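You operate a simulated robot arm through the tools that you are given. There is no shell and no other tool. Be economical: measure what you need, move in short steps, check, and stop when the job is done.

The job below is to be done with a simulated robot arm. You get a single attempt, and the scene is never put back.

TASK
Put the cover on, tighten both cover knobs, then open the clamp.

It is judged by the outcome, as a careful person would: the job done as asked, and still so three seconds after it is handed in. It fails if anything else is knocked over, pushed out of place, dropped, spilled or broken. Lids that push on must go on centred and level and be pressed home; caps that screw on are set level and turned clockwise until they are tight.

THE ROBOT
A 6-joint arm with a two-finger parallel gripper, fixed in place. Base frame: the origin is at the foot of the arm, x ahead of it, y to its left, z up. Units: cm, degrees, N and s.
Its first joint turns from -66.0 to 66.0 degrees. Payload 2.9 kg.
The tool frame sits at the grasp point between the pads (the TCP): z along the fingers, y along the line on which they close. The tips reach 3 cm beyond it. The gripper opens to 11 cm. The fingers are 2 cm wide and 1 cm thick; the gripper's body (4.8 by 11.2 cm) begins 5.5 cm behind the TCP.
Orientation is that of the tool frame in the base frame, as a unit quaternion [x, y, z, w]. With the fingers straight down and closing along the base's y, the tool's x points along the base's -x, its y along +y and its z along -z.

THE INTERFACE
- The arm moves only by the tool move_arm. Its argument "series" is a list of rows, each a list of 7 numbers: the shift along the tool's x, y, z in cm, then the turn, a rotation vector about the tool's x, y, z in degrees, then the closure, from 0 (fully open) to 1 (shut). In form: [[x, y, z, rx, ry, rz, jaw], ...]. A call has 1 to 8 rows; each row shifts and turns the commanded pose from where the row before left it, along the tool's axes as they then stand. Each row takes 0.2 s and may step no farther than 5 cm and 8.6 degrees from the row before; otherwise, or with a gripper value out of range, the whole call is refused. Where a pose cannot be reached the arm comes as near as it can. A force on the tool above 40 N (or 10 N above the force at the start of the call, whichever is more), or a blocked arm, ends the call early, and 0.2 s more pass. Each finger travels about 10.8 cm/s and halts on what it meets, pressing with about 32 N; the grip force reading is that of the motor and also rises with nothing between the fingers. The clock runs only during rows and for 0.2 s after the last one: add rows that do not move to give the fingers time. The reply holds the time, the measured pose of the TCP, the force on the tool along the base axes, the opening and the grip force, in the units named above and with some noise.
- Cameras (640 x 400 px; columns grow to the right, rows downward): "scene" is fixed at [6.29, 41.69, 139.03]; the picture's right is [-0.89, -0.46, 0.00], its down [-0.23, 0.45, -0.86] and it looks along [0.40, -0.77, -0.51] (base axes); focal length 342 px, centre (320, 200). "wrist" rides on the gripper at [7.2, 1.7, -10.3] in the tool frame; the picture's right is [-0.23, 0.97, 0.00], its down [-0.76, -0.18, -0.62] and it looks along [-0.61, -0.14, 0.78] (tool axes); focal length 222 px, centre (320, 200). There is no depth. A picture from a camera that has moved, and an enlarged one, comes with that camera's place and axes in the base frame and with its lens.
- camera(camera): a new picture of that camera. The clock stands still meanwhile.
- inspect(camera, box): a new picture of the part [left, top, right, bottom] of that camera's present view, enlarged. The clock stands still meanwhile.
- hand_in(): hands the job in; it is judged then, once.

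Go step by step. Nothing tells you positions but the pictures and the camera data: compare them with the known pose of the tool, close in by small moves and look again before you grip or let go. The budget is 120 turns and 76 pictures, counting those below and the enlarged ones. Unless the task says otherwise, let go and move clear before handing in, and close with one line.

The tools are called after "Request:" as name(argument=value, ...) on one line, values as JSON. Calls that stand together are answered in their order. move_arm: Moves the arm, as the interface text tells. Its arguments: {"type":"object","properties":{"series":{"type":"array","items":{"type":"array","items":{"type":"number"}}}},"required":["series"]} The other tools are called the same way: camera (camera) takes a picture; inspect (camera, box) takes an enlarged picture of a part of a camera's view; hand_in () hands the job in.

At the start:

```text
clock: 0.0
tcp_pos: [33.11, -16.02, 108.34]
ee_rot: [0.0, 1.0, 0.0, 0.001]
force: [-0.7, 0.9, -0.3]
finger_gap: 10.99
grip_force: 0.1
```

scene: 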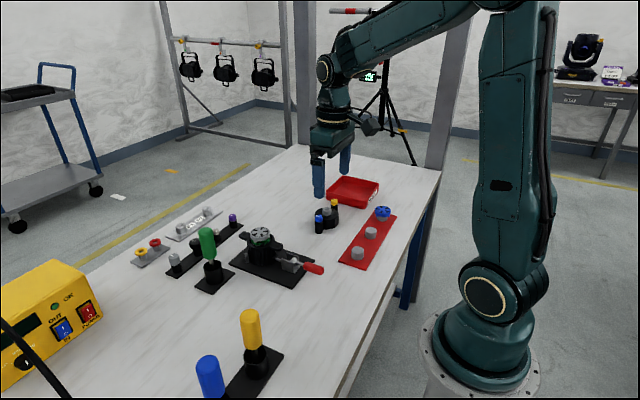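
wrist: 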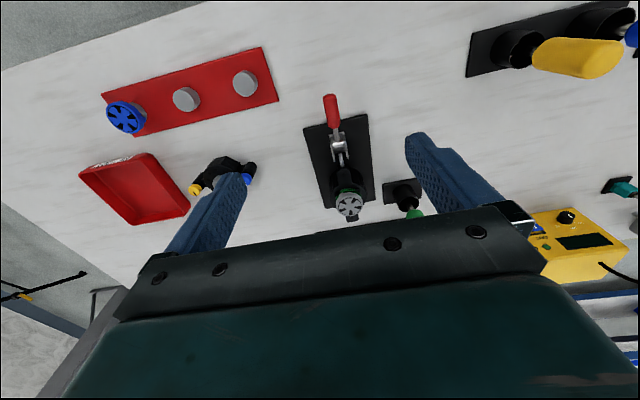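

I see a busy bench: a toggle clamp with a red handle on a black plate, a red plate with round items, and several other fixtures. I'll enlarge the views to work out which is the cover and which are the knobs.

Request:
inspect(camera="scene", box=[220, 170, 420, 300])

Request:
inspect(camera="scene", box=[120, 190, 340, 320])

Request:
inspect(camera="wrist", box=[80, 30, 400, 230])

```text
3.08 times, centred on (320, 235) of scene
camera zoom: at [6.29, 41.69, 139.03], right [-0.89, -0.46, 0.0], down [-0.23, 0.45, -0.86], along [0.4, -0.77, -0.51], focal length 1053 px, centre (320, 92)
```

zoom: 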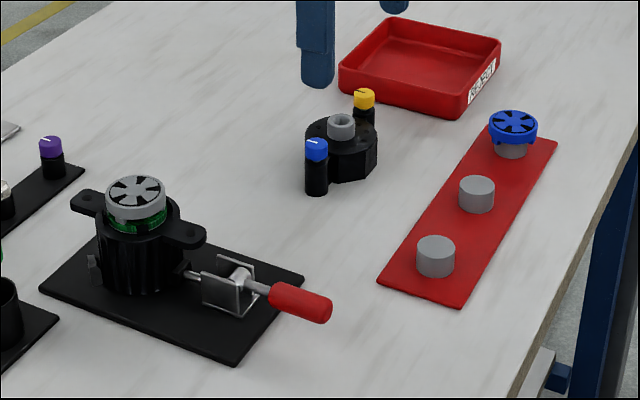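

```text
2.91 times, centred on (230, 255) of scene
camera zoom: at [6.29, 41.69, 139.03], right [-0.89, -0.46, 0.0], down [-0.23, 0.45, -0.86], along [0.4, -0.77, -0.51], focal length 995 px, centre (582, 40)
```

zoom: 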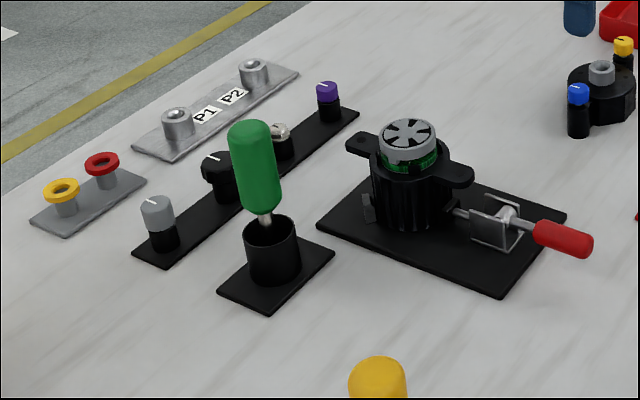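

```text
2.00 times, centred on (240, 130) of wrist
camera zoom: at [26.03, -14.25, 118.74], right [0.23, 0.97, 0.0], down [0.76, -0.18, 0.62], along [0.61, -0.14, -0.78], focal length 444 px, centre (480, 340)
```

zoom: 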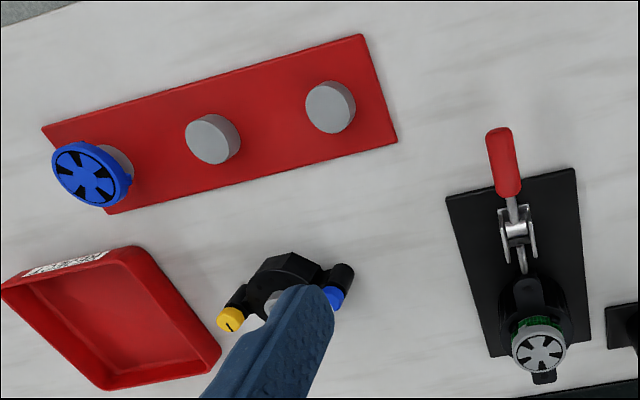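

The two cameras together put the bench top nearer z≈78 than 70. The cover (black body, grey boss, blue and yellow knobs) is near (46,-39) and the housing in the clamp near (53,-15). I'll move above the cover to look closer.

Request:
move_arm(series=[[-1.8, -3.24, 1.43, 0, 0, 0, 0], [-1.8, -3.24, 1.43, 0, 0, 0, 0], [-1.8, -3.24, 1.43, 0, 0, 0, 0], [-1.8, -3.24, 1.43, 0, 0, 0, 0], [-1.8, -3.24, 1.43, 0, 0, 0, 0], [-1.8, -3.24, 1.43, 0, 0, 0, 0], [-1.0, -3.24, 1.43, 0, 0, 0, 0], [0, 0, 0, 0, 0, 0, 0]])

Request:
camera(camera="wrist")

Request:
inspect(camera="scene", box=[280, 180, 380, 250])

```text
clock: 1.8
tcp_pos: [45.05, -38.9, 98.44]
ee_rot: [0.0, 1.0, 0.0, 0.0]
force: [0.8, -0.6, 0.0]
finger_gap: 11.03
grip_force: 0.0
```

```text
70 pictures are left
camera wrist: at [37.91, -37.13, 108.75], right [0.23, 0.97, 0.0], down [0.76, -0.18, 0.62], along [0.61, -0.14, -0.78], focal length 222 px, centre (320, 200)
```

wrist: 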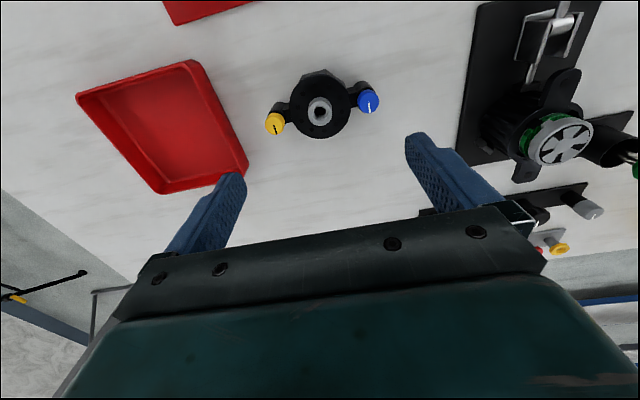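

```text
5.71 times, centred on (330, 215) of scene
camera zoom: at [6.29, 41.69, 139.03], right [-0.89, -0.46, 0.0], down [-0.23, 0.45, -0.86], along [0.4, -0.77, -0.51], focal length 1955 px, centre (263, 114)
```

zoom: 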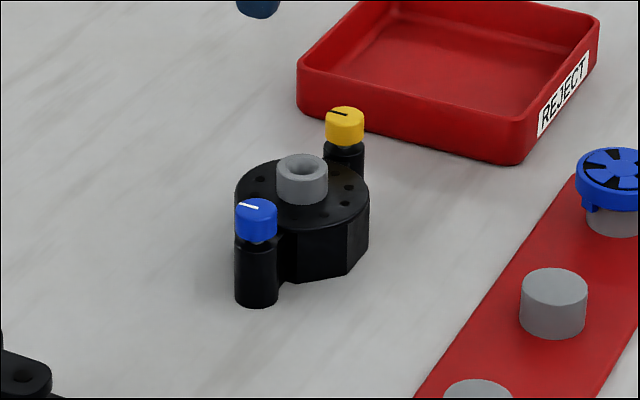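

The cover's centre is about (45.7,-38.9), with its knobs along y and its boss top near z≈83. The housing ears run along x, so the cover will need a 90° turn. I'll partly close the fingers and come down over the boss.

Request:
move_arm(series=[[-0.6, 0, 3, 0, 0, 0, 0.3], [0, 0, 4, 0, 0, 0, 0.6], [0, 0, 3, 0, 0, 0, 0.6], [0, 0, 0, 0, 0, 0, 0.6]])

Request:
camera(camera="wrist")

Request:
inspect(camera="scene", box=[280, 170, 380, 240])

```text
clock: 2.8
tcp_pos: [45.59, -38.81, 88.19]
ee_rot: [-0.001, 1.0, 0.001, 0.001]
force: [-0.5, -0.4, 0.1]
finger_gap: 4.42
grip_force: 0.1
```

```text
68 pictures are left
camera wrist: at [38.41, -37.02, 98.57], right [0.23, 0.97, 0.0], down [0.76, -0.18, 0.62], along [0.61, -0.14, -0.78], focal length 222 px, centre (320, 200)
```

wrist: 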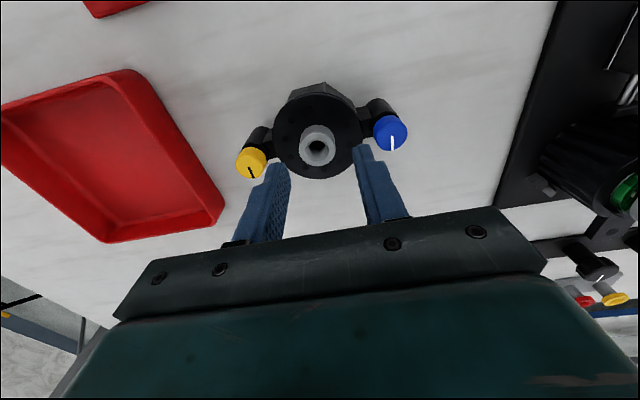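

```text
5.71 times, centred on (330, 205) of scene
camera zoom: at [6.29, 41.69, 139.03], right [-0.89, -0.46, 0.0], down [-0.23, 0.45, -0.86], along [0.4, -0.77, -0.51], focal length 1955 px, centre (263, 171)
```

zoom: 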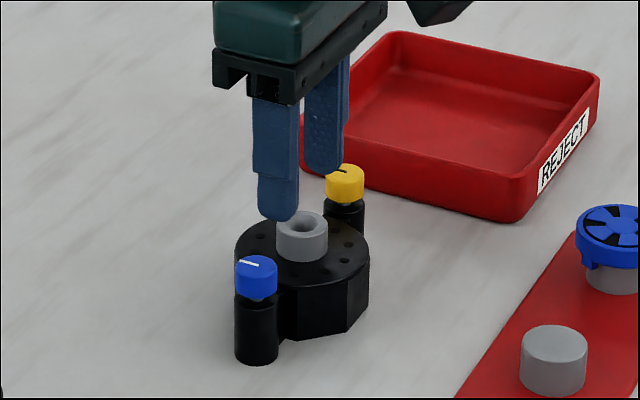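

The fingers straddle the boss nicely. I'll lower 3.3 cm, so the tips sit just above the cover's top face, and grip.

Request:
move_arm(series=[[0, 0, 1.7, 0, 0, 0, 0.6], [0, 0, 1.6, 0, 0, 0, 0.6], [0, 0, 0, 0, 0, 0, 0.6]])

Request:
inspect(camera="scene", box=[280, 170, 380, 240])

```text
clock: 3.6
tcp_pos: [45.45, -38.76, 84.96]
ee_rot: [0.0, 1.0, -0.001, 0.001]
force: [0.1, 0.0, 0.2]
finger_gap: 4.38
grip_force: 0.2
```

```text
5.71 times, centred on (330, 205) of scene
camera zoom: at [6.29, 41.69, 139.03], right [-0.89, -0.46, 0.0], down [-0.23, 0.45, -0.86], along [0.4, -0.77, -0.51], focal length 1955 px, centre (263, 171)
```

zoom: 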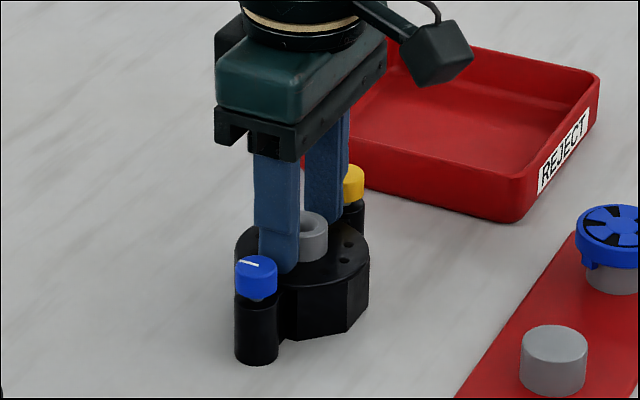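

The fingers are at the right depth and lined up in x, so I'll close on the boss.

Request:
move_arm(series=[[0, 0, 0, 0, 0, 0, 0.75], [0, 0, 0, 0, 0, 0, 1], [0, 0, 0, 0, 0, 0, 1], [0, 0, 0, 0, 0, 0, 1]])

Request:
move_arm(series=[[0, 0, -1, 0, 0, 0, 1], [0, 0, -2, 0, 0, 0, 1], [0, 0, -3, 0, 0, 0, 1], [0, 0, -4, 0, 0, 0, 1], [0, 0, -4, 0, 0, 0, 1], [0, 0, 0, 0, 0, 0, 1]])

Request:
camera(camera="wrist")

Request:
camera(camera="scene")

```text
clock: 4.6
tcp_pos: [45.49, -38.84, 85.02]
ee_rot: [0.0, 1.0, 0.0, 0.0]
force: [0.1, -0.9, -0.1]
finger_gap: 2.74
grip_force: 32.0
```

```text
clock: 6.0
tcp_pos: [45.53, -38.8, 99.03]
ee_rot: [0.0, 1.0, 0.0, 0.0]
force: [0.0, -0.4, -0.2]
finger_gap: 0.02
grip_force: 32.0
```

```text
65 pictures are left
camera wrist: at [38.39, -37.0, 109.45], right [0.23, 0.97, 0.0], down [0.76, -0.18, 0.62], along [0.61, -0.14, -0.78], focal length 222 px, centre (320, 200)
```

wrist: 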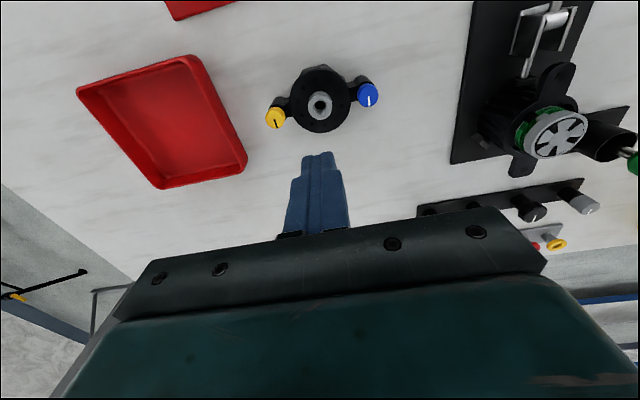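

```text
64 pictures are left
```

scene: 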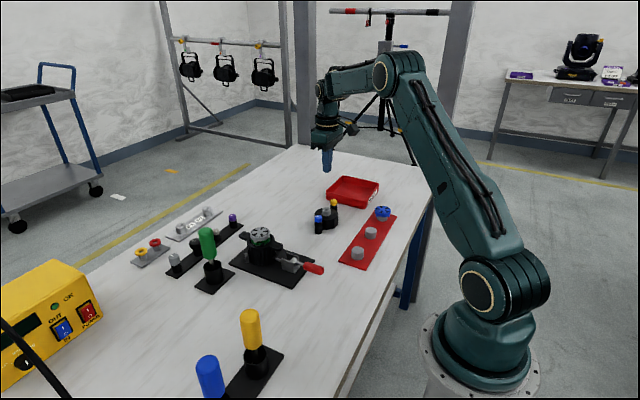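

The grip slipped off and the cover is still on the bench, apparently undisturbed. I'll look for flats on its body that would give a firmer hold.

Request:
inspect(camera="wrist", box=[250, 50, 400, 145])

Request:
inspect(camera="scene", box=[300, 190, 354, 240])

Request:
inspect(camera="scene", box=[215, 215, 335, 295])

```text
4.21 times, centred on (325, 98) of wrist
camera zoom: at [38.39, -37.0, 109.45], right [0.23, 0.97, 0.0], down [0.76, -0.18, 0.62], along [0.61, -0.14, -0.78], focal length 935 px, centre (299, 632)
```

zoom: 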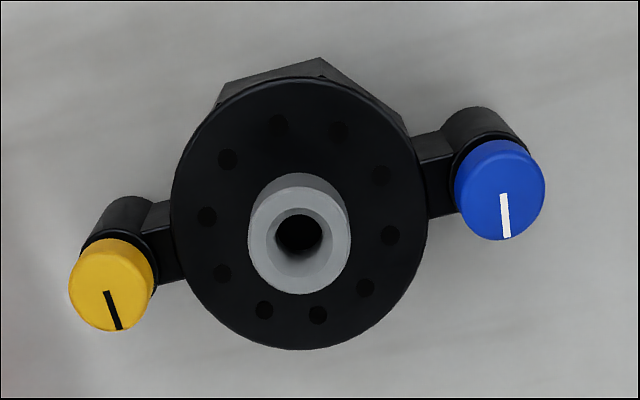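

```text
8.00 times, centred on (327, 215) of scene
camera zoom: at [6.29, 41.69, 139.03], right [-0.89, -0.46, 0.0], down [-0.23, 0.45, -0.86], along [0.4, -0.77, -0.51], focal length 2737 px, centre (264, 80)
```

zoom: 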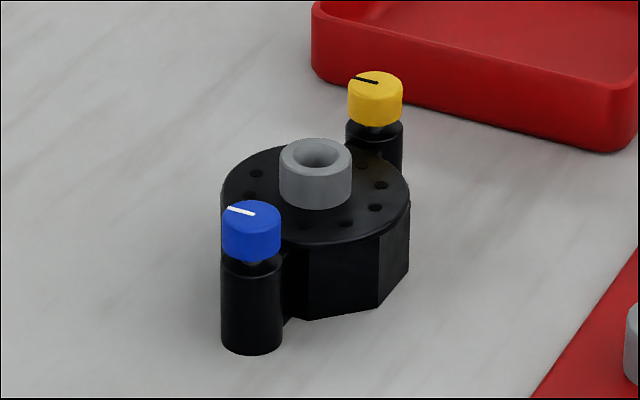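

```text
5.00 times, centred on (275, 255) of scene
camera zoom: at [6.29, 41.69, 139.03], right [-0.89, -0.46, 0.0], down [-0.23, 0.45, -0.86], along [0.4, -0.77, -0.51], focal length 1711 px, centre (545, -75)
```

zoom: 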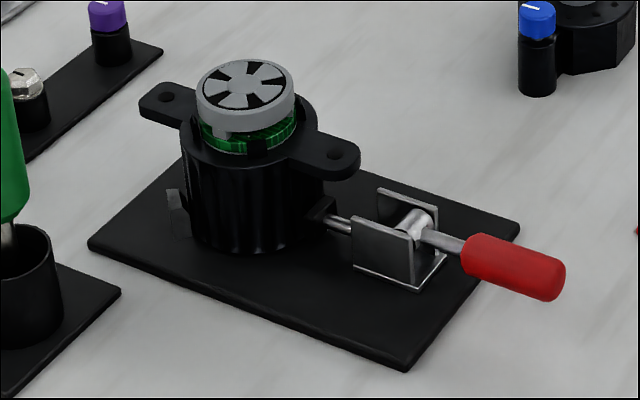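

The cover body is an octagon with flats facing ±x. I'll open the gripper and turn it 90°, so it can clasp the body across those flats.

Request:
move_arm(series=[[0, 0, 0, 0, 0, 8.2, 0.5], [0, 0, 0, 0, 0, 8.2, 0], [0, 0, 0, 0, 0, 8.2, 0], [0, 0, 0, 0, 0, 8.2, 0], [0, 0, 0, 0, 0, 8.2, 0], [0, 0, 0, 0, 0, 8.2, 0], [0, 0, 0, 0, 0, 8.2, 0], [0, 0, 0, 0, 0, 8.2, 0]])

Request:
move_arm(series=[[0, 0, 2, 0, 0, 8.2, 0], [0, 0, 3, 0, 0, 8.1, 0], [0, 0, 3, 0, 0, 8.1, 0], [0, 0, 0, 0, 0, 0, 0]])

Request:
camera(camera="wrist")

```text
clock: 7.8
tcp_pos: [45.6, -38.73, 99.06]
ee_rot: [0.543, 0.84, 0.0, 0.0]
force: [0.1, -0.4, 0.1]
finger_gap: 11.01
grip_force: 0.0
```

```text
clock: 8.8
tcp_pos: [45.32, -38.65, 90.96]
ee_rot: [0.708, 0.706, 0.001, 0.0]
force: [-0.3, 0.3, -0.2]
finger_gap: 11.02
grip_force: 0.1
```

```text
60 pictures are left
camera wrist: at [47.31, -31.37, 101.31], right [0.97, -0.23, 0.0], down [-0.18, -0.76, 0.62], along [-0.14, -0.61, -0.78], focal length 222 px, centre (320, 200)
```

wrist: 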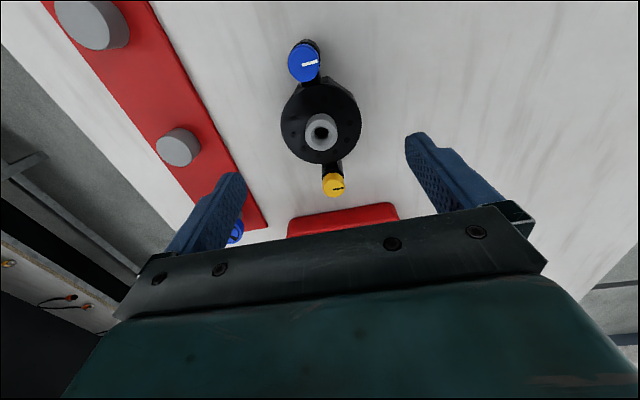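

The view fits the cover at about (45.7,-38.6) with its flats between the fingers. I'll descend so the tips end about 1 cm above the bench, then close.

Request:
move_arm(series=[[0, 0.35, 3, 0, 0, 0, 0], [0, 0, 3, 0, 0, 0, 0], [0, 0, 2, 0, 0, 0, 0], [0, 0, 1, 0, 0, 0, 0], [0, 0, 0, 0, 0, 0, 0]])

Request:
inspect(camera="scene", box=[280, 170, 380, 240])

Request:
camera(camera="wrist")

```text
clock: 10.0
tcp_pos: [45.85, -38.8, 82.11]
ee_rot: [0.707, 0.707, 0.0, 0.0]
force: [-0.2, -0.6, 0.0]
finger_gap: 10.98
grip_force: 0.0
```

```text
5.71 times, centred on (330, 205) of scene
camera zoom: at [6.29, 41.69, 139.03], right [-0.89, -0.46, 0.0], down [-0.23, 0.45, -0.86], along [0.4, -0.77, -0.51], focal length 1955 px, centre (263, 171)
```

zoom: 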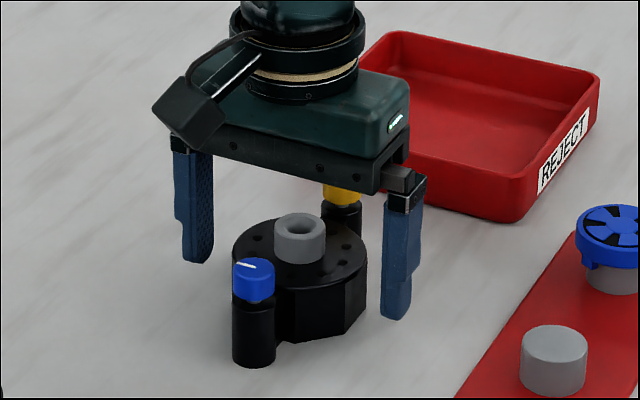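

```text
58 pictures are left
camera wrist: at [47.7, -31.51, 92.46], right [0.97, -0.23, 0.0], down [-0.18, -0.76, 0.62], along [-0.14, -0.61, -0.78], focal length 222 px, centre (320, 200)
```

wrist: 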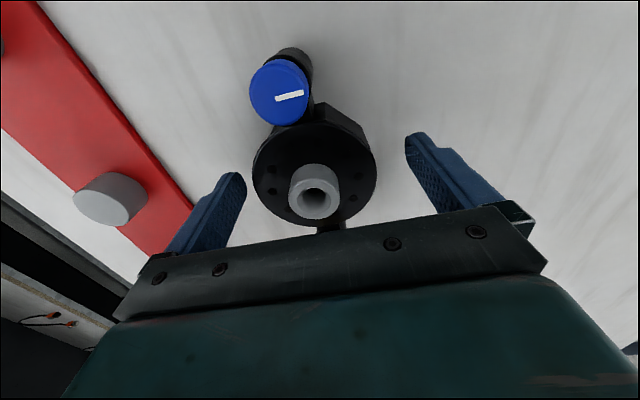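

The fingers are level and centred on the flats. I'll close and lift slowly by a small amount first.

Request:
move_arm(series=[[0, 0, 0, 0, 0, 0, 0.3], [0, 0, 0, 0, 0, 0, 0.6], [0, 0, 0, 0, 0, 0, 1], [0, 0, 0, 0, 0, 0, 1], [0, 0, 0, 0, 0, 0, 1]])

Request:
move_arm(series=[[0, 0, -0.3, 0, 0, 0, 1], [0, 0, -0.5, 0, 0, 0, 1], [0, 0, -0.7, 0, 0, 0, 1], [0, 0, -0.5, 0, 0, 0, 1], [0, 0, 0, 0, 0, 0, 1]])

Request:
inspect(camera="scene", box=[280, 170, 380, 240])

```text
clock: 11.2
tcp_pos: [45.75, -38.94, 82.17]
ee_rot: [0.707, 0.707, 0.0, 0.0]
force: [-0.4, -0.9, 0.0]
finger_gap: 7.28
grip_force: 31.8
```

```text
clock: 12.4
tcp_pos: [45.77, -38.85, 84.08]
ee_rot: [0.707, 0.707, 0.0, 0.0]
force: [0.3, -0.3, -2.0]
finger_gap: 7.26
grip_force: 32.2
```

```text
5.71 times, centred on (330, 205) of scene
camera zoom: at [6.29, 41.69, 139.03], right [-0.89, -0.46, 0.0], down [-0.23, 0.45, -0.86], along [0.4, -0.77, -0.51], focal length 1955 px, centre (263, 171)
```

zoom: 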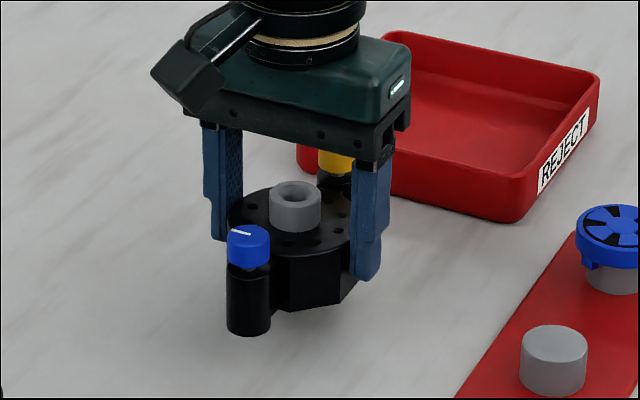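

The cover is lifted and firm. I'll raise it and carry it to a spot near the housing, then turn it back 90° so the knobs lie along x.

Request:
move_arm(series=[[0, 0, -2, 0, 0, 0, 1], [0, 0, -3, 0, 0, 0, 1], [0, 0, -3, 0, 0, 0, 1], [0, 0, -3, 0, 0, 0, 1], [0, 0, -3, 0, 0, 0, 1], [2, 0.4, -1, 0, 0, 0, 1], [3, 0.8, 0, 0, 0, 0, 1], [3, 0.8, 0, 0, 0, 0, 1]])

Request:
move_arm(series=[[3, 0.8, 0, 0, 0, -8, 1], [0, 0, 0, 0, 0, -8, 1], [0, 0, 0, 0, 0, -8, 1], [0, 0, 0, 0, 0, -8, 1], [0, 0, 0, 0, 0, -8, 1], [0, 0, 0, 0, 0, -8, 1], [0, 0, 0, 0, 0, -8, 1], [0, 0, 0, 0, 0, -8, 1]])

Request:
move_arm(series=[[0, 0, 0, 0, 0, -8, 1], [0, 0, 0, 0, 0, -8, 1], [0, 0, 0, 0, 0, -8, 1], [0, 0, 0, 0, 0, -2, 1], [0, 0, 0, 0, 0, 0, 1]])

Request:
camera(camera="wrist")

Request:
camera(camera="scene")

```text
clock: 14.2
tcp_pos: [47.87, -30.75, 99.07]
ee_rot: [0.707, 0.707, 0.0, 0.001]
force: [0.3, 0.4, -1.6]
finger_gap: 7.28
grip_force: 32.4
```

```text
clock: 16.0
tcp_pos: [48.65, -27.83, 99.08]
ee_rot: [0.223, 0.975, 0.0, 0.0]
force: [0.3, -1.1, -1.5]
finger_gap: 7.25
grip_force: 31.9
```

```text
clock: 17.2
tcp_pos: [48.67, -27.69, 98.85]
ee_rot: [-0.001, 1.0, 0.0, 0.0]
force: [0.0, -0.9, -2.3]
finger_gap: 7.27
grip_force: 31.9
```

```text
56 pictures are left
camera wrist: at [41.6, -25.93, 109.4], right [0.23, 0.97, 0.0], down [0.76, -0.18, 0.62], along [0.61, -0.14, -0.78], focal length 222 px, centre (320, 200)
```

wrist: 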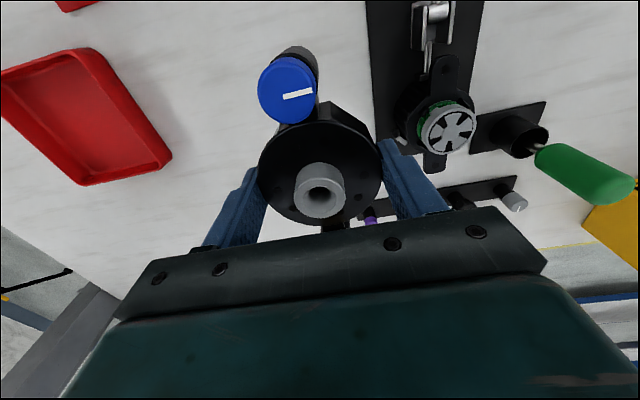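

```text
55 pictures are left
```

scene: 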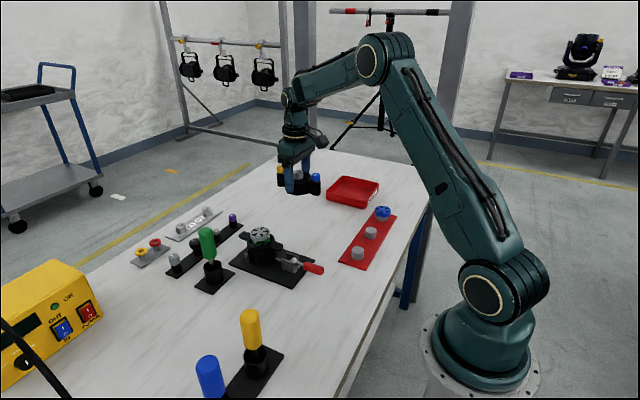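

The cover is held level with the blue knob toward the clamp handle. Now I'll measure the housing precisely from both cameras.

Request:
inspect(camera="wrist", box=[370, 40, 514, 180])

Request:
inspect(camera="scene", box=[235, 220, 315, 270])

```text
2.86 times, centred on (442, 110) of wrist
camera zoom: at [41.6, -25.93, 109.4], right [0.23, 0.97, 0.0], down [0.76, -0.18, 0.62], along [0.61, -0.14, -0.78], focal length 635 px, centre (-29, 457)
```

zoom: 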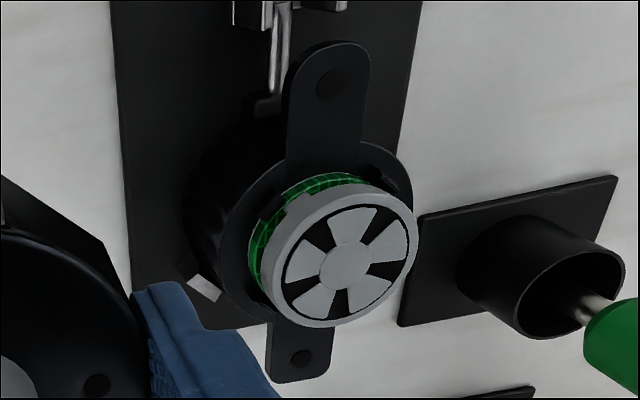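

```text
8.00 times, centred on (275, 245) of scene
camera zoom: at [6.29, 41.69, 139.03], right [-0.89, -0.46, 0.0], down [-0.23, 0.45, -0.86], along [0.4, -0.77, -0.51], focal length 2737 px, centre (680, -160)
```

zoom: 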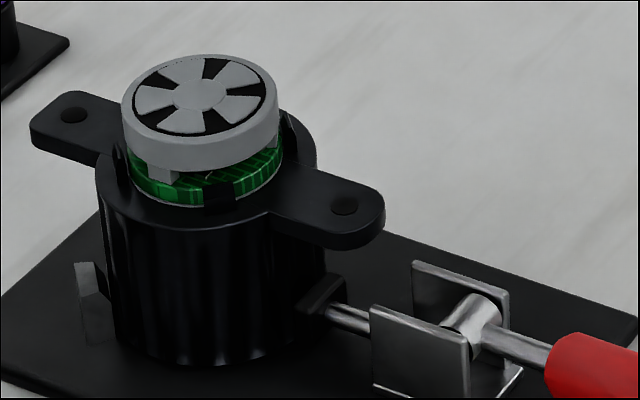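

The ears are centred at about (53.15,-15.0), along x, 10.7 cm apart with tops at z≈85. I'll check the held cover's exact offset from the tool using the scene camera.

Request:
inspect(camera="scene", box=[264, 150, 336, 200])

Request:
inspect(camera="wrist", box=[230, 35, 410, 245])

```text
8.00 times, centred on (300, 175) of scene
camera zoom: at [6.29, 41.69, 139.03], right [-0.89, -0.46, 0.0], down [-0.23, 0.45, -0.86], along [0.4, -0.77, -0.51], focal length 2737 px, centre (480, 400)
```

zoom: 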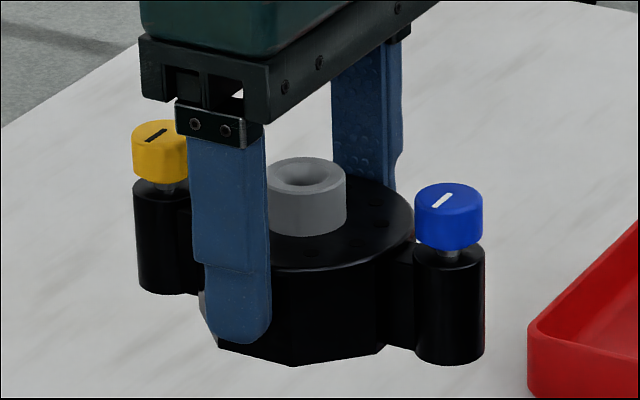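

```text
1.90 times, centred on (320, 140) of wrist
camera zoom: at [41.6, -25.93, 109.4], right [0.23, 0.97, 0.0], down [0.76, -0.18, 0.62], along [0.61, -0.14, -0.78], focal length 423 px, centre (320, 314)
```

zoom: 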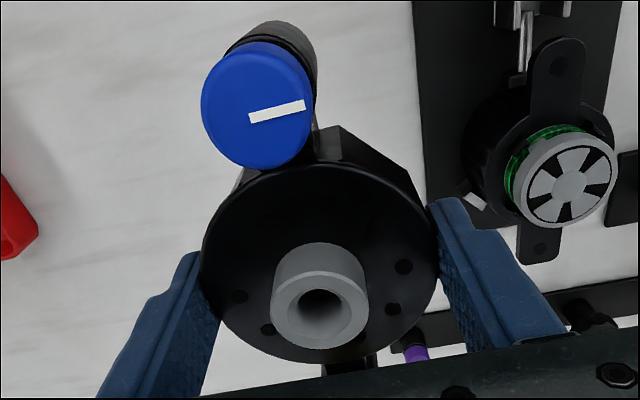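

The held cover is centred on the tool to within about 0.1 cm. I'll carry it over the housing and stop just above the rotor.

Request:
move_arm(series=[[-1, 2.6, 0, 0, 0, 0, 1], [-1.2, 3.4, 0, 0, 0, 0, 1], [-1.2, 3.4, 0, 0, 0, 0, 1], [-1.08, 3.2, 0, 0, 0, 0, 1], [0, 0, 2, 0, 0, 0, 1], [0, 0, 2.3, 0, 0, 0, 1], [0, 0, 0, 0, 0, 0, 1]])

Request:
inspect(camera="scene", box=[219, 200, 315, 270])

Request:
camera(camera="wrist")

```text
clock: 18.8
tcp_pos: [53.01, -15.18, 94.62]
ee_rot: [0.0, 1.0, 0.0, 0.0]
force: [-0.5, -0.1, -1.6]
finger_gap: 7.28
grip_force: 31.6
```

```text
5.71 times, centred on (267, 235) of scene
camera zoom: at [6.29, 41.69, 139.03], right [-0.89, -0.46, 0.0], down [-0.23, 0.45, -0.86], along [0.4, -0.77, -0.51], focal length 1955 px, centre (623, 0)
```

zoom: 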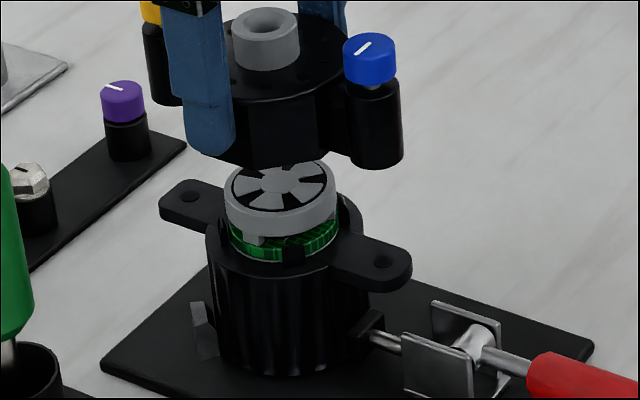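

```text
49 pictures are left
camera wrist: at [45.93, -13.33, 105.06], right [0.23, 0.97, 0.0], down [0.76, -0.18, 0.62], along [0.61, -0.14, -0.78], focal length 222 px, centre (320, 200)
```

wrist: 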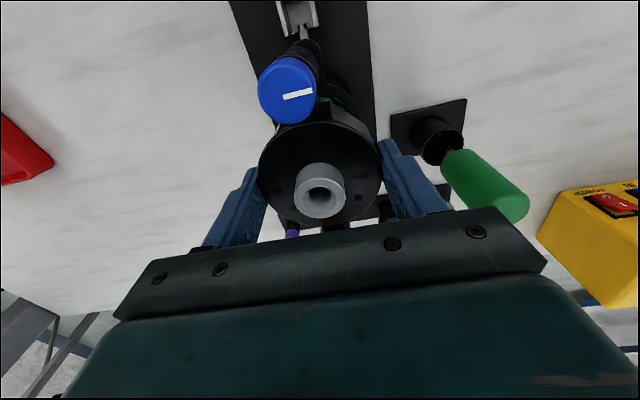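

The scene view agrees with my numbers: a small correction of about +0.14 in x and +0.12 in y lines it up. I'll apply that and lower onto the housing slowly, watching the force.

Request:
move_arm(series=[[-0.14, 0.12, 0, 0, 0, 0, 1], [0, 0, 0, 0, 0, 0, 1], [0, 0, 1, 0, 0, 0, 1], [0, 0, 1, 0, 0, 0, 1], [0, 0, 1, 0, 0, 0, 1], [0, 0, 0, 0, 0, 0, 1]])

Request:
inspect(camera="scene", box=[219, 200, 315, 270])

```text
clock: 20.2
tcp_pos: [53.27, -14.92, 91.55]
ee_rot: [0.0, 1.0, 0.0, 0.0]
force: [0.0, 0.6, -1.1]
finger_gap: 7.29
grip_force: 32.0
```

```text
5.71 times, centred on (267, 235) of scene
camera zoom: at [6.29, 41.69, 139.03], right [-0.89, -0.46, 0.0], down [-0.23, 0.45, -0.86], along [0.4, -0.77, -0.51], focal length 1955 px, centre (623, 0)
```

zoom: 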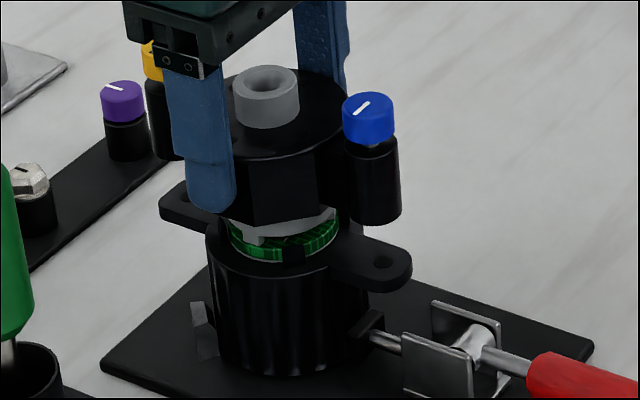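

Alignment looks good and the rotor is entering the cover without contact. I'll continue down in small steps until it seats.

Request:
move_arm(series=[[0.05, -0.05, 0.7, 0, 0, 0, 1], [0, 0, 0.6, 0, 0, 0, 1], [0, 0, 0.5, 0, 0, 0, 1], [0, 0, 0, 0, 0, 0, 1]])

Request:
inspect(camera="scene", box=[219, 200, 315, 270])

```text
clock: 21.2
tcp_pos: [53.2, -15.1, 89.99]
ee_rot: [0.0, 1.0, 0.0, 0.0]
force: [0.8, 0.0, -1.9]
finger_gap: 7.27
grip_force: 31.6
```

```text
5.71 times, centred on (267, 235) of scene
camera zoom: at [6.29, 41.69, 139.03], right [-0.89, -0.46, 0.0], down [-0.23, 0.45, -0.86], along [0.4, -0.77, -0.51], focal length 1955 px, centre (623, 0)
```

zoom: 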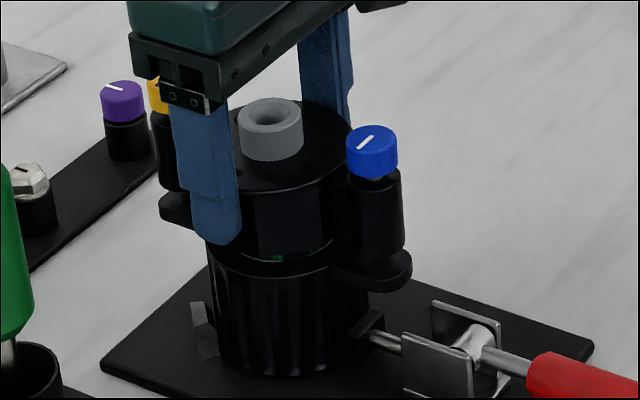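

The cover is nearly seated with no contact force yet. I'll make a hair of x correction and press down gently until it bottoms.

Request:
move_arm(series=[[0.07, 0, 0.3, 0, 0, 0, 1], [0, 0, 0.3, 0, 0, 0, 1], [0, 0, 0.2, 0, 0, 0, 1], [0, 0, 0.2, 0, 0, 0, 1], [0, 0, 0, 0, 0, 0, 1]])

Request:
inspect(camera="scene", box=[219, 200, 315, 270])

```text
clock: 22.4
tcp_pos: [53.15, -15.03, 88.91]
ee_rot: [0.0, 1.0, 0.001, 0.0]
force: [-0.9, 0.8, 0.3]
finger_gap: 7.28
grip_force: 32.5
```

```text
5.71 times, centred on (267, 235) of scene
camera zoom: at [6.29, 41.69, 139.03], right [-0.89, -0.46, 0.0], down [-0.23, 0.45, -0.86], along [0.4, -0.77, -0.5], focal length 1955 px, centre (623, 0)
```

zoom: 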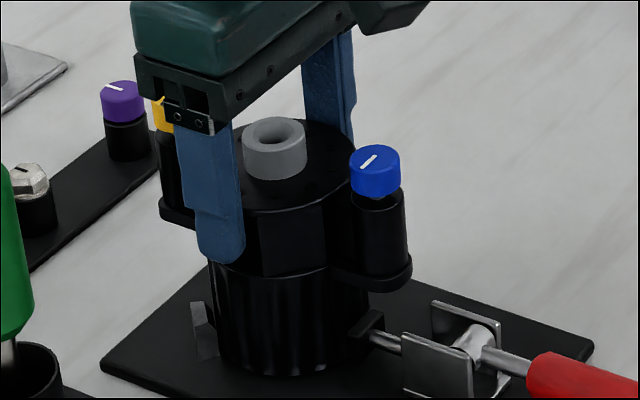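

It looks almost home and the force is just starting to change. I'll press a little more to confirm it's seated.

Request:
move_arm(series=[[0, 0, 0.2, 0, 0, 0, 1], [0, 0, 0.2, 0, 0, 0, 1], [0, 0, 0, 0, 0, 0, 1]])

```text
clock: 23.3
tcp_pos: [53.25, -15.07, 88.87]
ee_rot: [0.0, 1.0, 0.0, 0.002]
force: [-6.9, 1.0, 5.0]
finger_gap: 7.25
grip_force: 31.6
stopped in row 3: the force on the tool passed its limit (the readings are from after the stop); the commanded pose is now the measured one
```

It has bottomed at z≈88.9. I'll release, rise and check the seating.

Request:
move_arm(series=[[0, 0, 0, 0, 0, 0, 0.9], [0, 0, 0, 0, 0, 0, 0.2], [0, 0, 0, 0, 0, 0, 0], [0, 0, 0, 0, 0, 0, 0], [0, 0, -3, 0, 0, 0, 0], [0, 0, -4, 0, 0, 0, 0], [0, 0, -3, 0, 0, 0, 0], [0, 0, 0, 0, 0, 0, 0]])

Request:
inspect(camera="scene", box=[219, 200, 315, 270])

Request:
camera(camera="wrist")

```text
clock: 25.1
tcp_pos: [53.19, -14.89, 98.93]
ee_rot: [0.001, 1.0, 0.0, 0.001]
force: [0.3, 0.5, 0.2]
finger_gap: 11.0
grip_force: 0.1
```

```text
5.71 times, centred on (267, 235) of scene
camera zoom: at [6.29, 41.69, 139.03], right [-0.89, -0.46, 0.0], down [-0.23, 0.45, -0.86], along [0.4, -0.77, -0.51], focal length 1955 px, centre (623, 0)
```

zoom: 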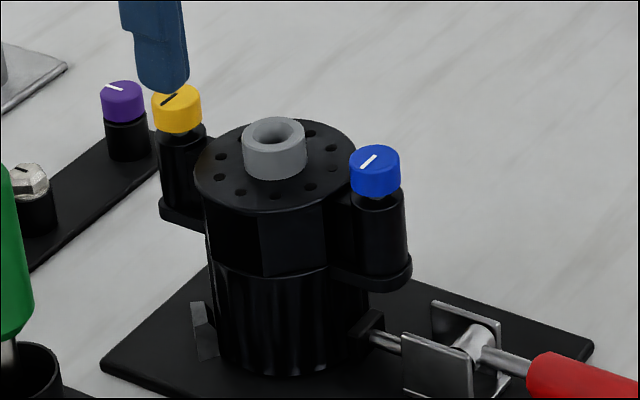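

```text
44 pictures are left
camera wrist: at [46.11, -13.11, 109.28], right [0.23, 0.97, 0.0], down [0.76, -0.18, 0.63], along [0.61, -0.14, -0.78], focal length 222 px, centre (320, 200)
```

wrist: 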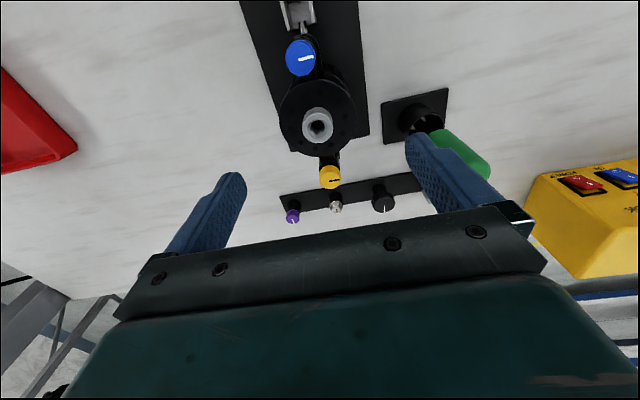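

The cover is seated flat with its sleeves over both ears. Next I'll tighten the blue knob: position over (47.8,-15.0), pre-rotate counter-clockwise, and check the view before descending.

Request:
move_arm(series=[[2.7, -0.05, 0, 0, 0, -8.5, 0.3], [2.67, -0.4, 0, 0, 0, -8.5, 0.6], [0, 0, 0, 0, 0, -8.5, 0.6], [0, 0, 0, 0, 0, -8.5, 0.6], [0, 0, 0, 0, 0, -8.5, 0.6], [0, 0, 0, 0, 0, -8.5, 0.6], [0, 0, 0, 0, 0, -8.5, 0.6], [0, 0, 0, 0, 0, -8.5, 0.6]])

Request:
camera(camera="wrist")

```text
clock: 26.9
tcp_pos: [47.78, -16.0, 98.77]
ee_rot: [-0.561, 0.828, -0.001, 0.0]
force: [0.0, -0.3, -0.2]
finger_gap: 4.39
grip_force: 0.1
```

```text
43 pictures are left
camera wrist: at [43.7, -21.96, 109.21], right [-0.82, 0.57, 0.0], down [0.45, 0.64, 0.62], along [0.36, 0.51, -0.78], focal length 222 px, centre (320, 200)
```

wrist: 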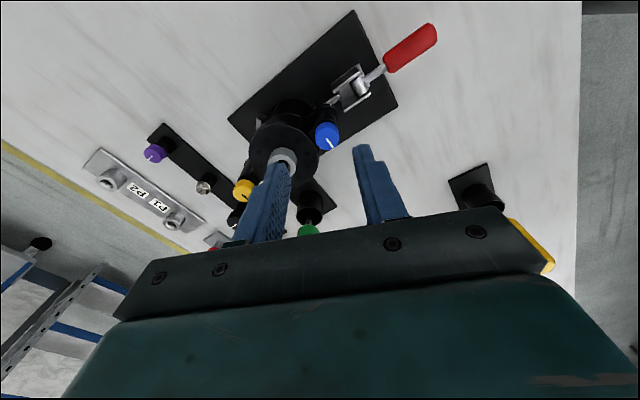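

The tool ended 1 cm off in y, so I'll correct that and descend to cap height. The blue cap is at about (47.75,-15.1).

Request:
move_arm(series=[[-0.84, 0.33, 0, 0, 0, 0, 0.6], [0, 0, 2, 0, 0, 0, 0.6], [0, 0, 2, 0, 0, 0, 0.6], [0, 0, 0, 0, 0, 0, 0.6]])

Request:
camera(camera="wrist")

Request:
inspect(camera="scene", box=[245, 200, 325, 250])

```text
clock: 27.9
tcp_pos: [48.02, -15.09, 94.89]
ee_rot: [-0.559, 0.829, -0.002, 0.0]
force: [0.0, -0.6, -0.4]
finger_gap: 4.38
grip_force: 0.0
```

```text
42 pictures are left
camera wrist: at [43.84, -21.07, 105.21], right [-0.82, 0.58, 0.0], down [0.45, 0.64, 0.62], along [0.36, 0.51, -0.78], focal length 222 px, centre (320, 200)
```

wrist: 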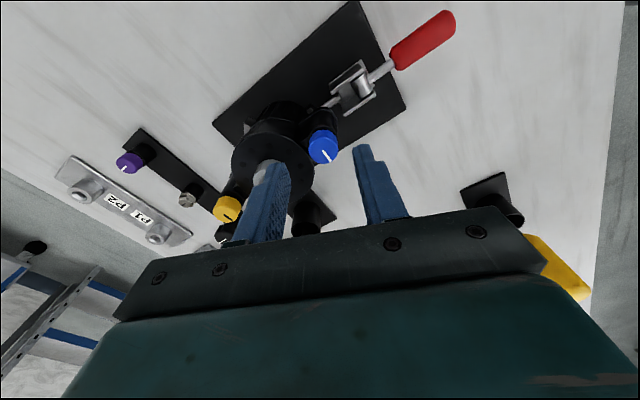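

```text
8.00 times, centred on (285, 225) of scene
camera zoom: at [6.29, 41.69, 139.03], right [-0.89, -0.46, 0.0], down [-0.23, 0.45, -0.86], along [0.4, -0.77, -0.51], focal length 2737 px, centre (600, 0)
```

zoom: 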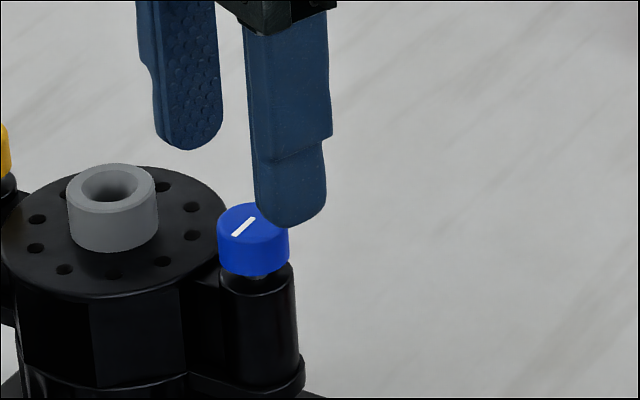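

The cap lies slightly to −x of the tool, so I'll shift 0.25 cm, descend 3 cm and grip.

Request:
move_arm(series=[[0.14, 0.21, 1.5, 0, 0, 0, 0.6], [0, 0, 1.5, 0, 0, 0, 0.6], [0, 0, 0, 0, 0, 0, 0.6], [0, 0, 0, 0, 0, 0, 0.75], [0, 0, 0, 0, 0, 0, 1], [0, 0, 0, 0, 0, 0, 1], [0, 0, 0, 0, 0, 0, 1]])

Request:
inspect(camera="scene", box=[245, 200, 325, 250])

```text
clock: 29.5
tcp_pos: [47.76, -14.97, 91.75]
ee_rot: [-0.56, 0.829, -0.001, 0.0]
force: [-5.9, 2.5, 1.9]
finger_gap: 2.06
grip_force: 32.1
```

```text
8.00 times, centred on (285, 225) of scene
camera zoom: at [6.27, 41.7, 139.03], right [-0.89, -0.46, 0.0], down [-0.23, 0.45, -0.86], along [0.4, -0.77, -0.5], focal length 2737 px, centre (600, 0)
```

zoom: 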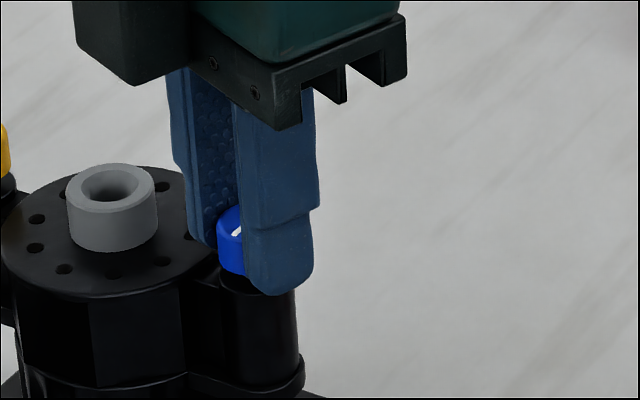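

The blue cap is gripped with a 2.06 cm gap. I'll turn it clockwise (positive about the tool's z).

Request:
move_arm(series=[[0, 0.08, 0, 0, 0, 4, 1], [0, 0, 0, 0, 0, 8.5, 1], [0, 0, 0, 0, 0, 8.5, 1], [0, 0, 0, 0, 0, 8.5, 1], [0, 0, 0, 0, 0, 8.5, 1], [0, 0, 0, 0, 0, 8.5, 1], [0, 0, 0, 0, 0, 8.5, 1], [0, 0, 0, 0, 0, 8.5, 1]])

Request:
inspect(camera="scene", box=[245, 200, 325, 250])

```text
clock: 31.3
tcp_pos: [47.59, -14.93, 91.79]
ee_rot: [-0.039, 0.999, 0.0, 0.0]
force: [-4.2, 7.6, 0.6]
finger_gap: 2.04
grip_force: 32.0
```

```text
8.00 times, centred on (285, 225) of scene
camera zoom: at [6.28, 41.71, 139.03], right [-0.89, -0.46, 0.0], down [-0.23, 0.45, -0.86], along [0.4, -0.77, -0.5], focal length 2737 px, centre (600, 0)
```

zoom: 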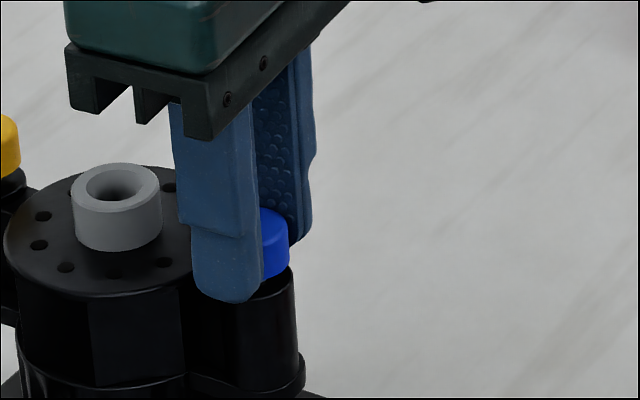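

It rotated about 63° with a little side load, and the cover may have shifted slightly. I'll release and look before continuing.

Request:
move_arm(series=[[0, 0.1, 0, 0, 0, 0, 1], [0, 0, 0, 0, 0, 0, 0.9], [0, 0, 0, 0, 0, 0, 0.6], [0, 0, 0, 0, 0, 0, 0.6], [0, 0, -3, 0, 0, 0, 0.6], [0, 0, 0, 0, 0, 0, 0.6]])

Request:
inspect(camera="scene", box=[219, 200, 315, 270])

Request:
camera(camera="wrist")

```text
clock: 32.7
tcp_pos: [47.75, -14.81, 94.83]
ee_rot: [-0.039, 0.999, -0.001, 0.002]
force: [0.4, -0.8, 0.3]
finger_gap: 4.4
grip_force: 0.1
```

```text
5.71 times, centred on (267, 235) of scene
camera zoom: at [6.29, 41.69, 139.03], right [-0.89, -0.46, 0.0], down [-0.23, 0.45, -0.86], along [0.4, -0.77, -0.51], focal length 1955 px, centre (623, 0)
```

zoom: 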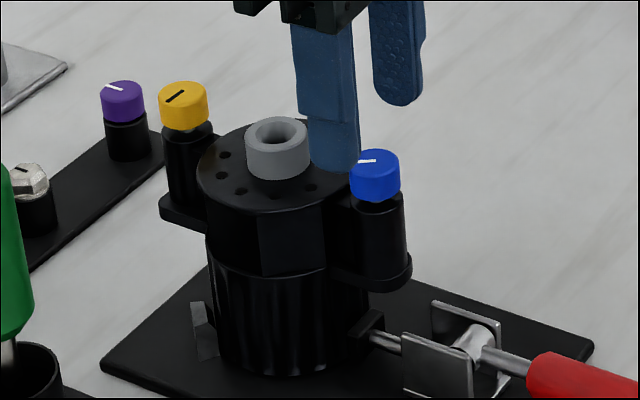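

```text
37 pictures are left
camera wrist: at [40.48, -13.67, 105.13], right [0.15, 0.99, 0.0], down [0.77, -0.12, 0.63], along [0.62, -0.09, -0.78], focal length 222 px, centre (320, 200)
```

wrist: 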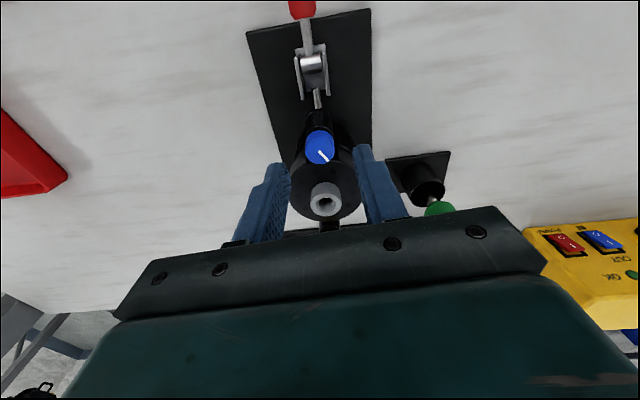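

The blue knob turned clockwise and went down a bit. The yellow end looks slightly displaced, so I'll check it closely.

Request:
inspect(camera="scene", box=[237, 208, 293, 248])

```text
10.00 times, centred on (265, 228) of scene
camera zoom: at [6.29, 41.69, 139.03], right [-0.89, -0.46, 0.0], down [-0.23, 0.45, -0.86], along [0.4, -0.77, -0.51], focal length 3422 px, centre (870, -80)
```

zoom: 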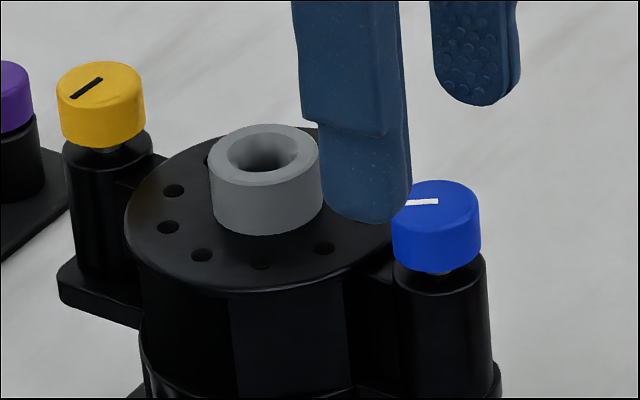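

The yellow end has swung about 0.4 cm toward −y. Gripping the yellow knob along y at the correct y will bring it back, so I'll move there now.

Request:
move_arm(series=[[0, 0, -1, 0, 0, 0, 0.55], [-3.55, -0.33, 0, 0, 0, 0, 0.55], [-3.55, -0.33, 0, 0, 0, 0, 0.55], [-3.55, -0.33, 0, 0, 0, 0, 0.55], [0, 0, 0, 0, 0, 4.5, 0.55], [0, 0, 0, 0, 0, 0, 0.55]])

Request:
camera(camera="wrist")

```text
clock: 34.1
tcp_pos: [58.4, -15.07, 95.99]
ee_rot: [0.001, 1.0, 0.0, 0.002]
force: [-0.2, 0.6, 0.1]
finger_gap: 4.93
grip_force: 0.0
```

```text
35 pictures are left
camera wrist: at [51.22, -13.32, 106.33], right [0.23, 0.97, 0.0], down [0.76, -0.18, 0.63], along [0.61, -0.14, -0.78], focal length 222 px, centre (320, 200)
```

wrist: 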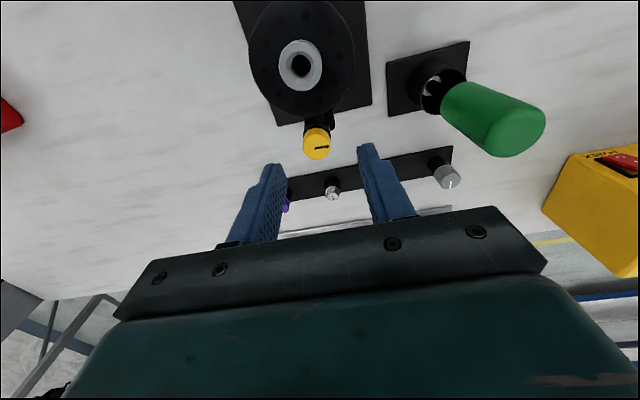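

The yellow cap is at about (58.33,-15.24) and between the fingers. I'll descend and grip, centring it at y=-15.0.

Request:
move_arm(series=[[0.05, 0.05, 2, 0, 0, 0, 0.55], [0, 0, 2.1, 0, 0, 0, 0.55], [0, 0, 0, 0, 0, 0, 0.65], [0, 0, 0, 0, 0, 0, 0.75], [0, 0, 0, 0, 0, 0, 1], [0, 0, 0, 0, 0, 0, 1], [0, 0, 0, 0, 0, 0, 1]])

Request:
inspect(camera="scene", box=[219, 200, 315, 270])

```text
clock: 35.7
tcp_pos: [58.2, -15.2, 91.86]
ee_rot: [0.003, 1.0, -0.001, 0.003]
force: [2.5, -26.5, -0.6]
finger_gap: 2.07
grip_force: 31.8
```

```text
5.71 times, centred on (267, 235) of scene
camera zoom: at [6.3, 41.63, 139.05], right [-0.89, -0.46, 0.0], down [-0.23, 0.45, -0.86], along [0.4, -0.77, -0.51], focal length 1955 px, centre (623, 0)
```

zoom: 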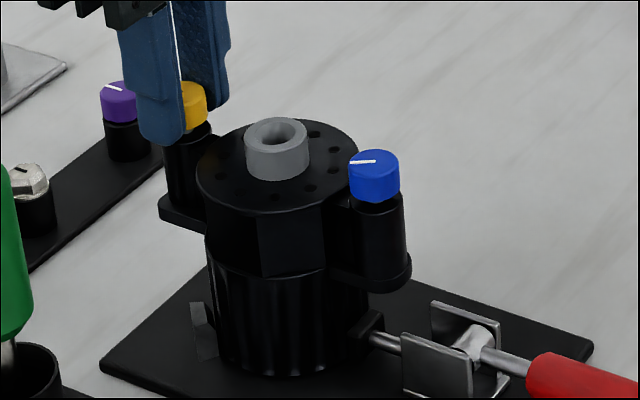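

The knob resists with a 26 N side load, so the cover is held where it is. I'll relieve the load by moving toward it, then turn clockwise gently.

Request:
move_arm(series=[[0, -0.12, 0, 0, 0, 0, 1], [0, -0.08, 0, 0, 0, 0, 1], [0, 0, 0, 0, 0, 0, 1]])

```text
clock: 36.5
tcp_pos: [58.27, -15.32, 91.76]
ee_rot: [0.001, 1.0, -0.001, 0.002]
force: [2.1, -21.4, 0.7]
finger_gap: 2.04
grip_force: 32.1
```

Request:
move_arm(series=[[0, -0.1, 0, 0, 0, 0, 1], [0, -0.1, 0, 0, 0, 0, 1], [0, 0, 0, 0, 0, 0, 1], [0, 0, 0, 0, 0, 0, 1]])

Request:
inspect(camera="scene", box=[219, 200, 315, 270])

```text
clock: 37.5
tcp_pos: [58.16, -15.38, 91.88]
ee_rot: [-0.001, 1.0, 0.0, 0.001]
force: [1.0, -10.1, 2.0]
finger_gap: 2.07
grip_force: 32.0
```

```text
5.71 times, centred on (267, 235) of scene
camera zoom: at [6.29, 41.67, 139.04], right [-0.89, -0.46, 0.0], down [-0.23, 0.45, -0.86], along [0.4, -0.77, -0.51], focal length 1955 px, centre (623, 0)
```

zoom: 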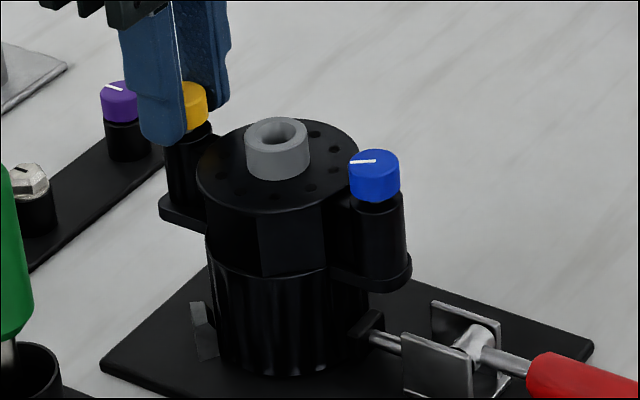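

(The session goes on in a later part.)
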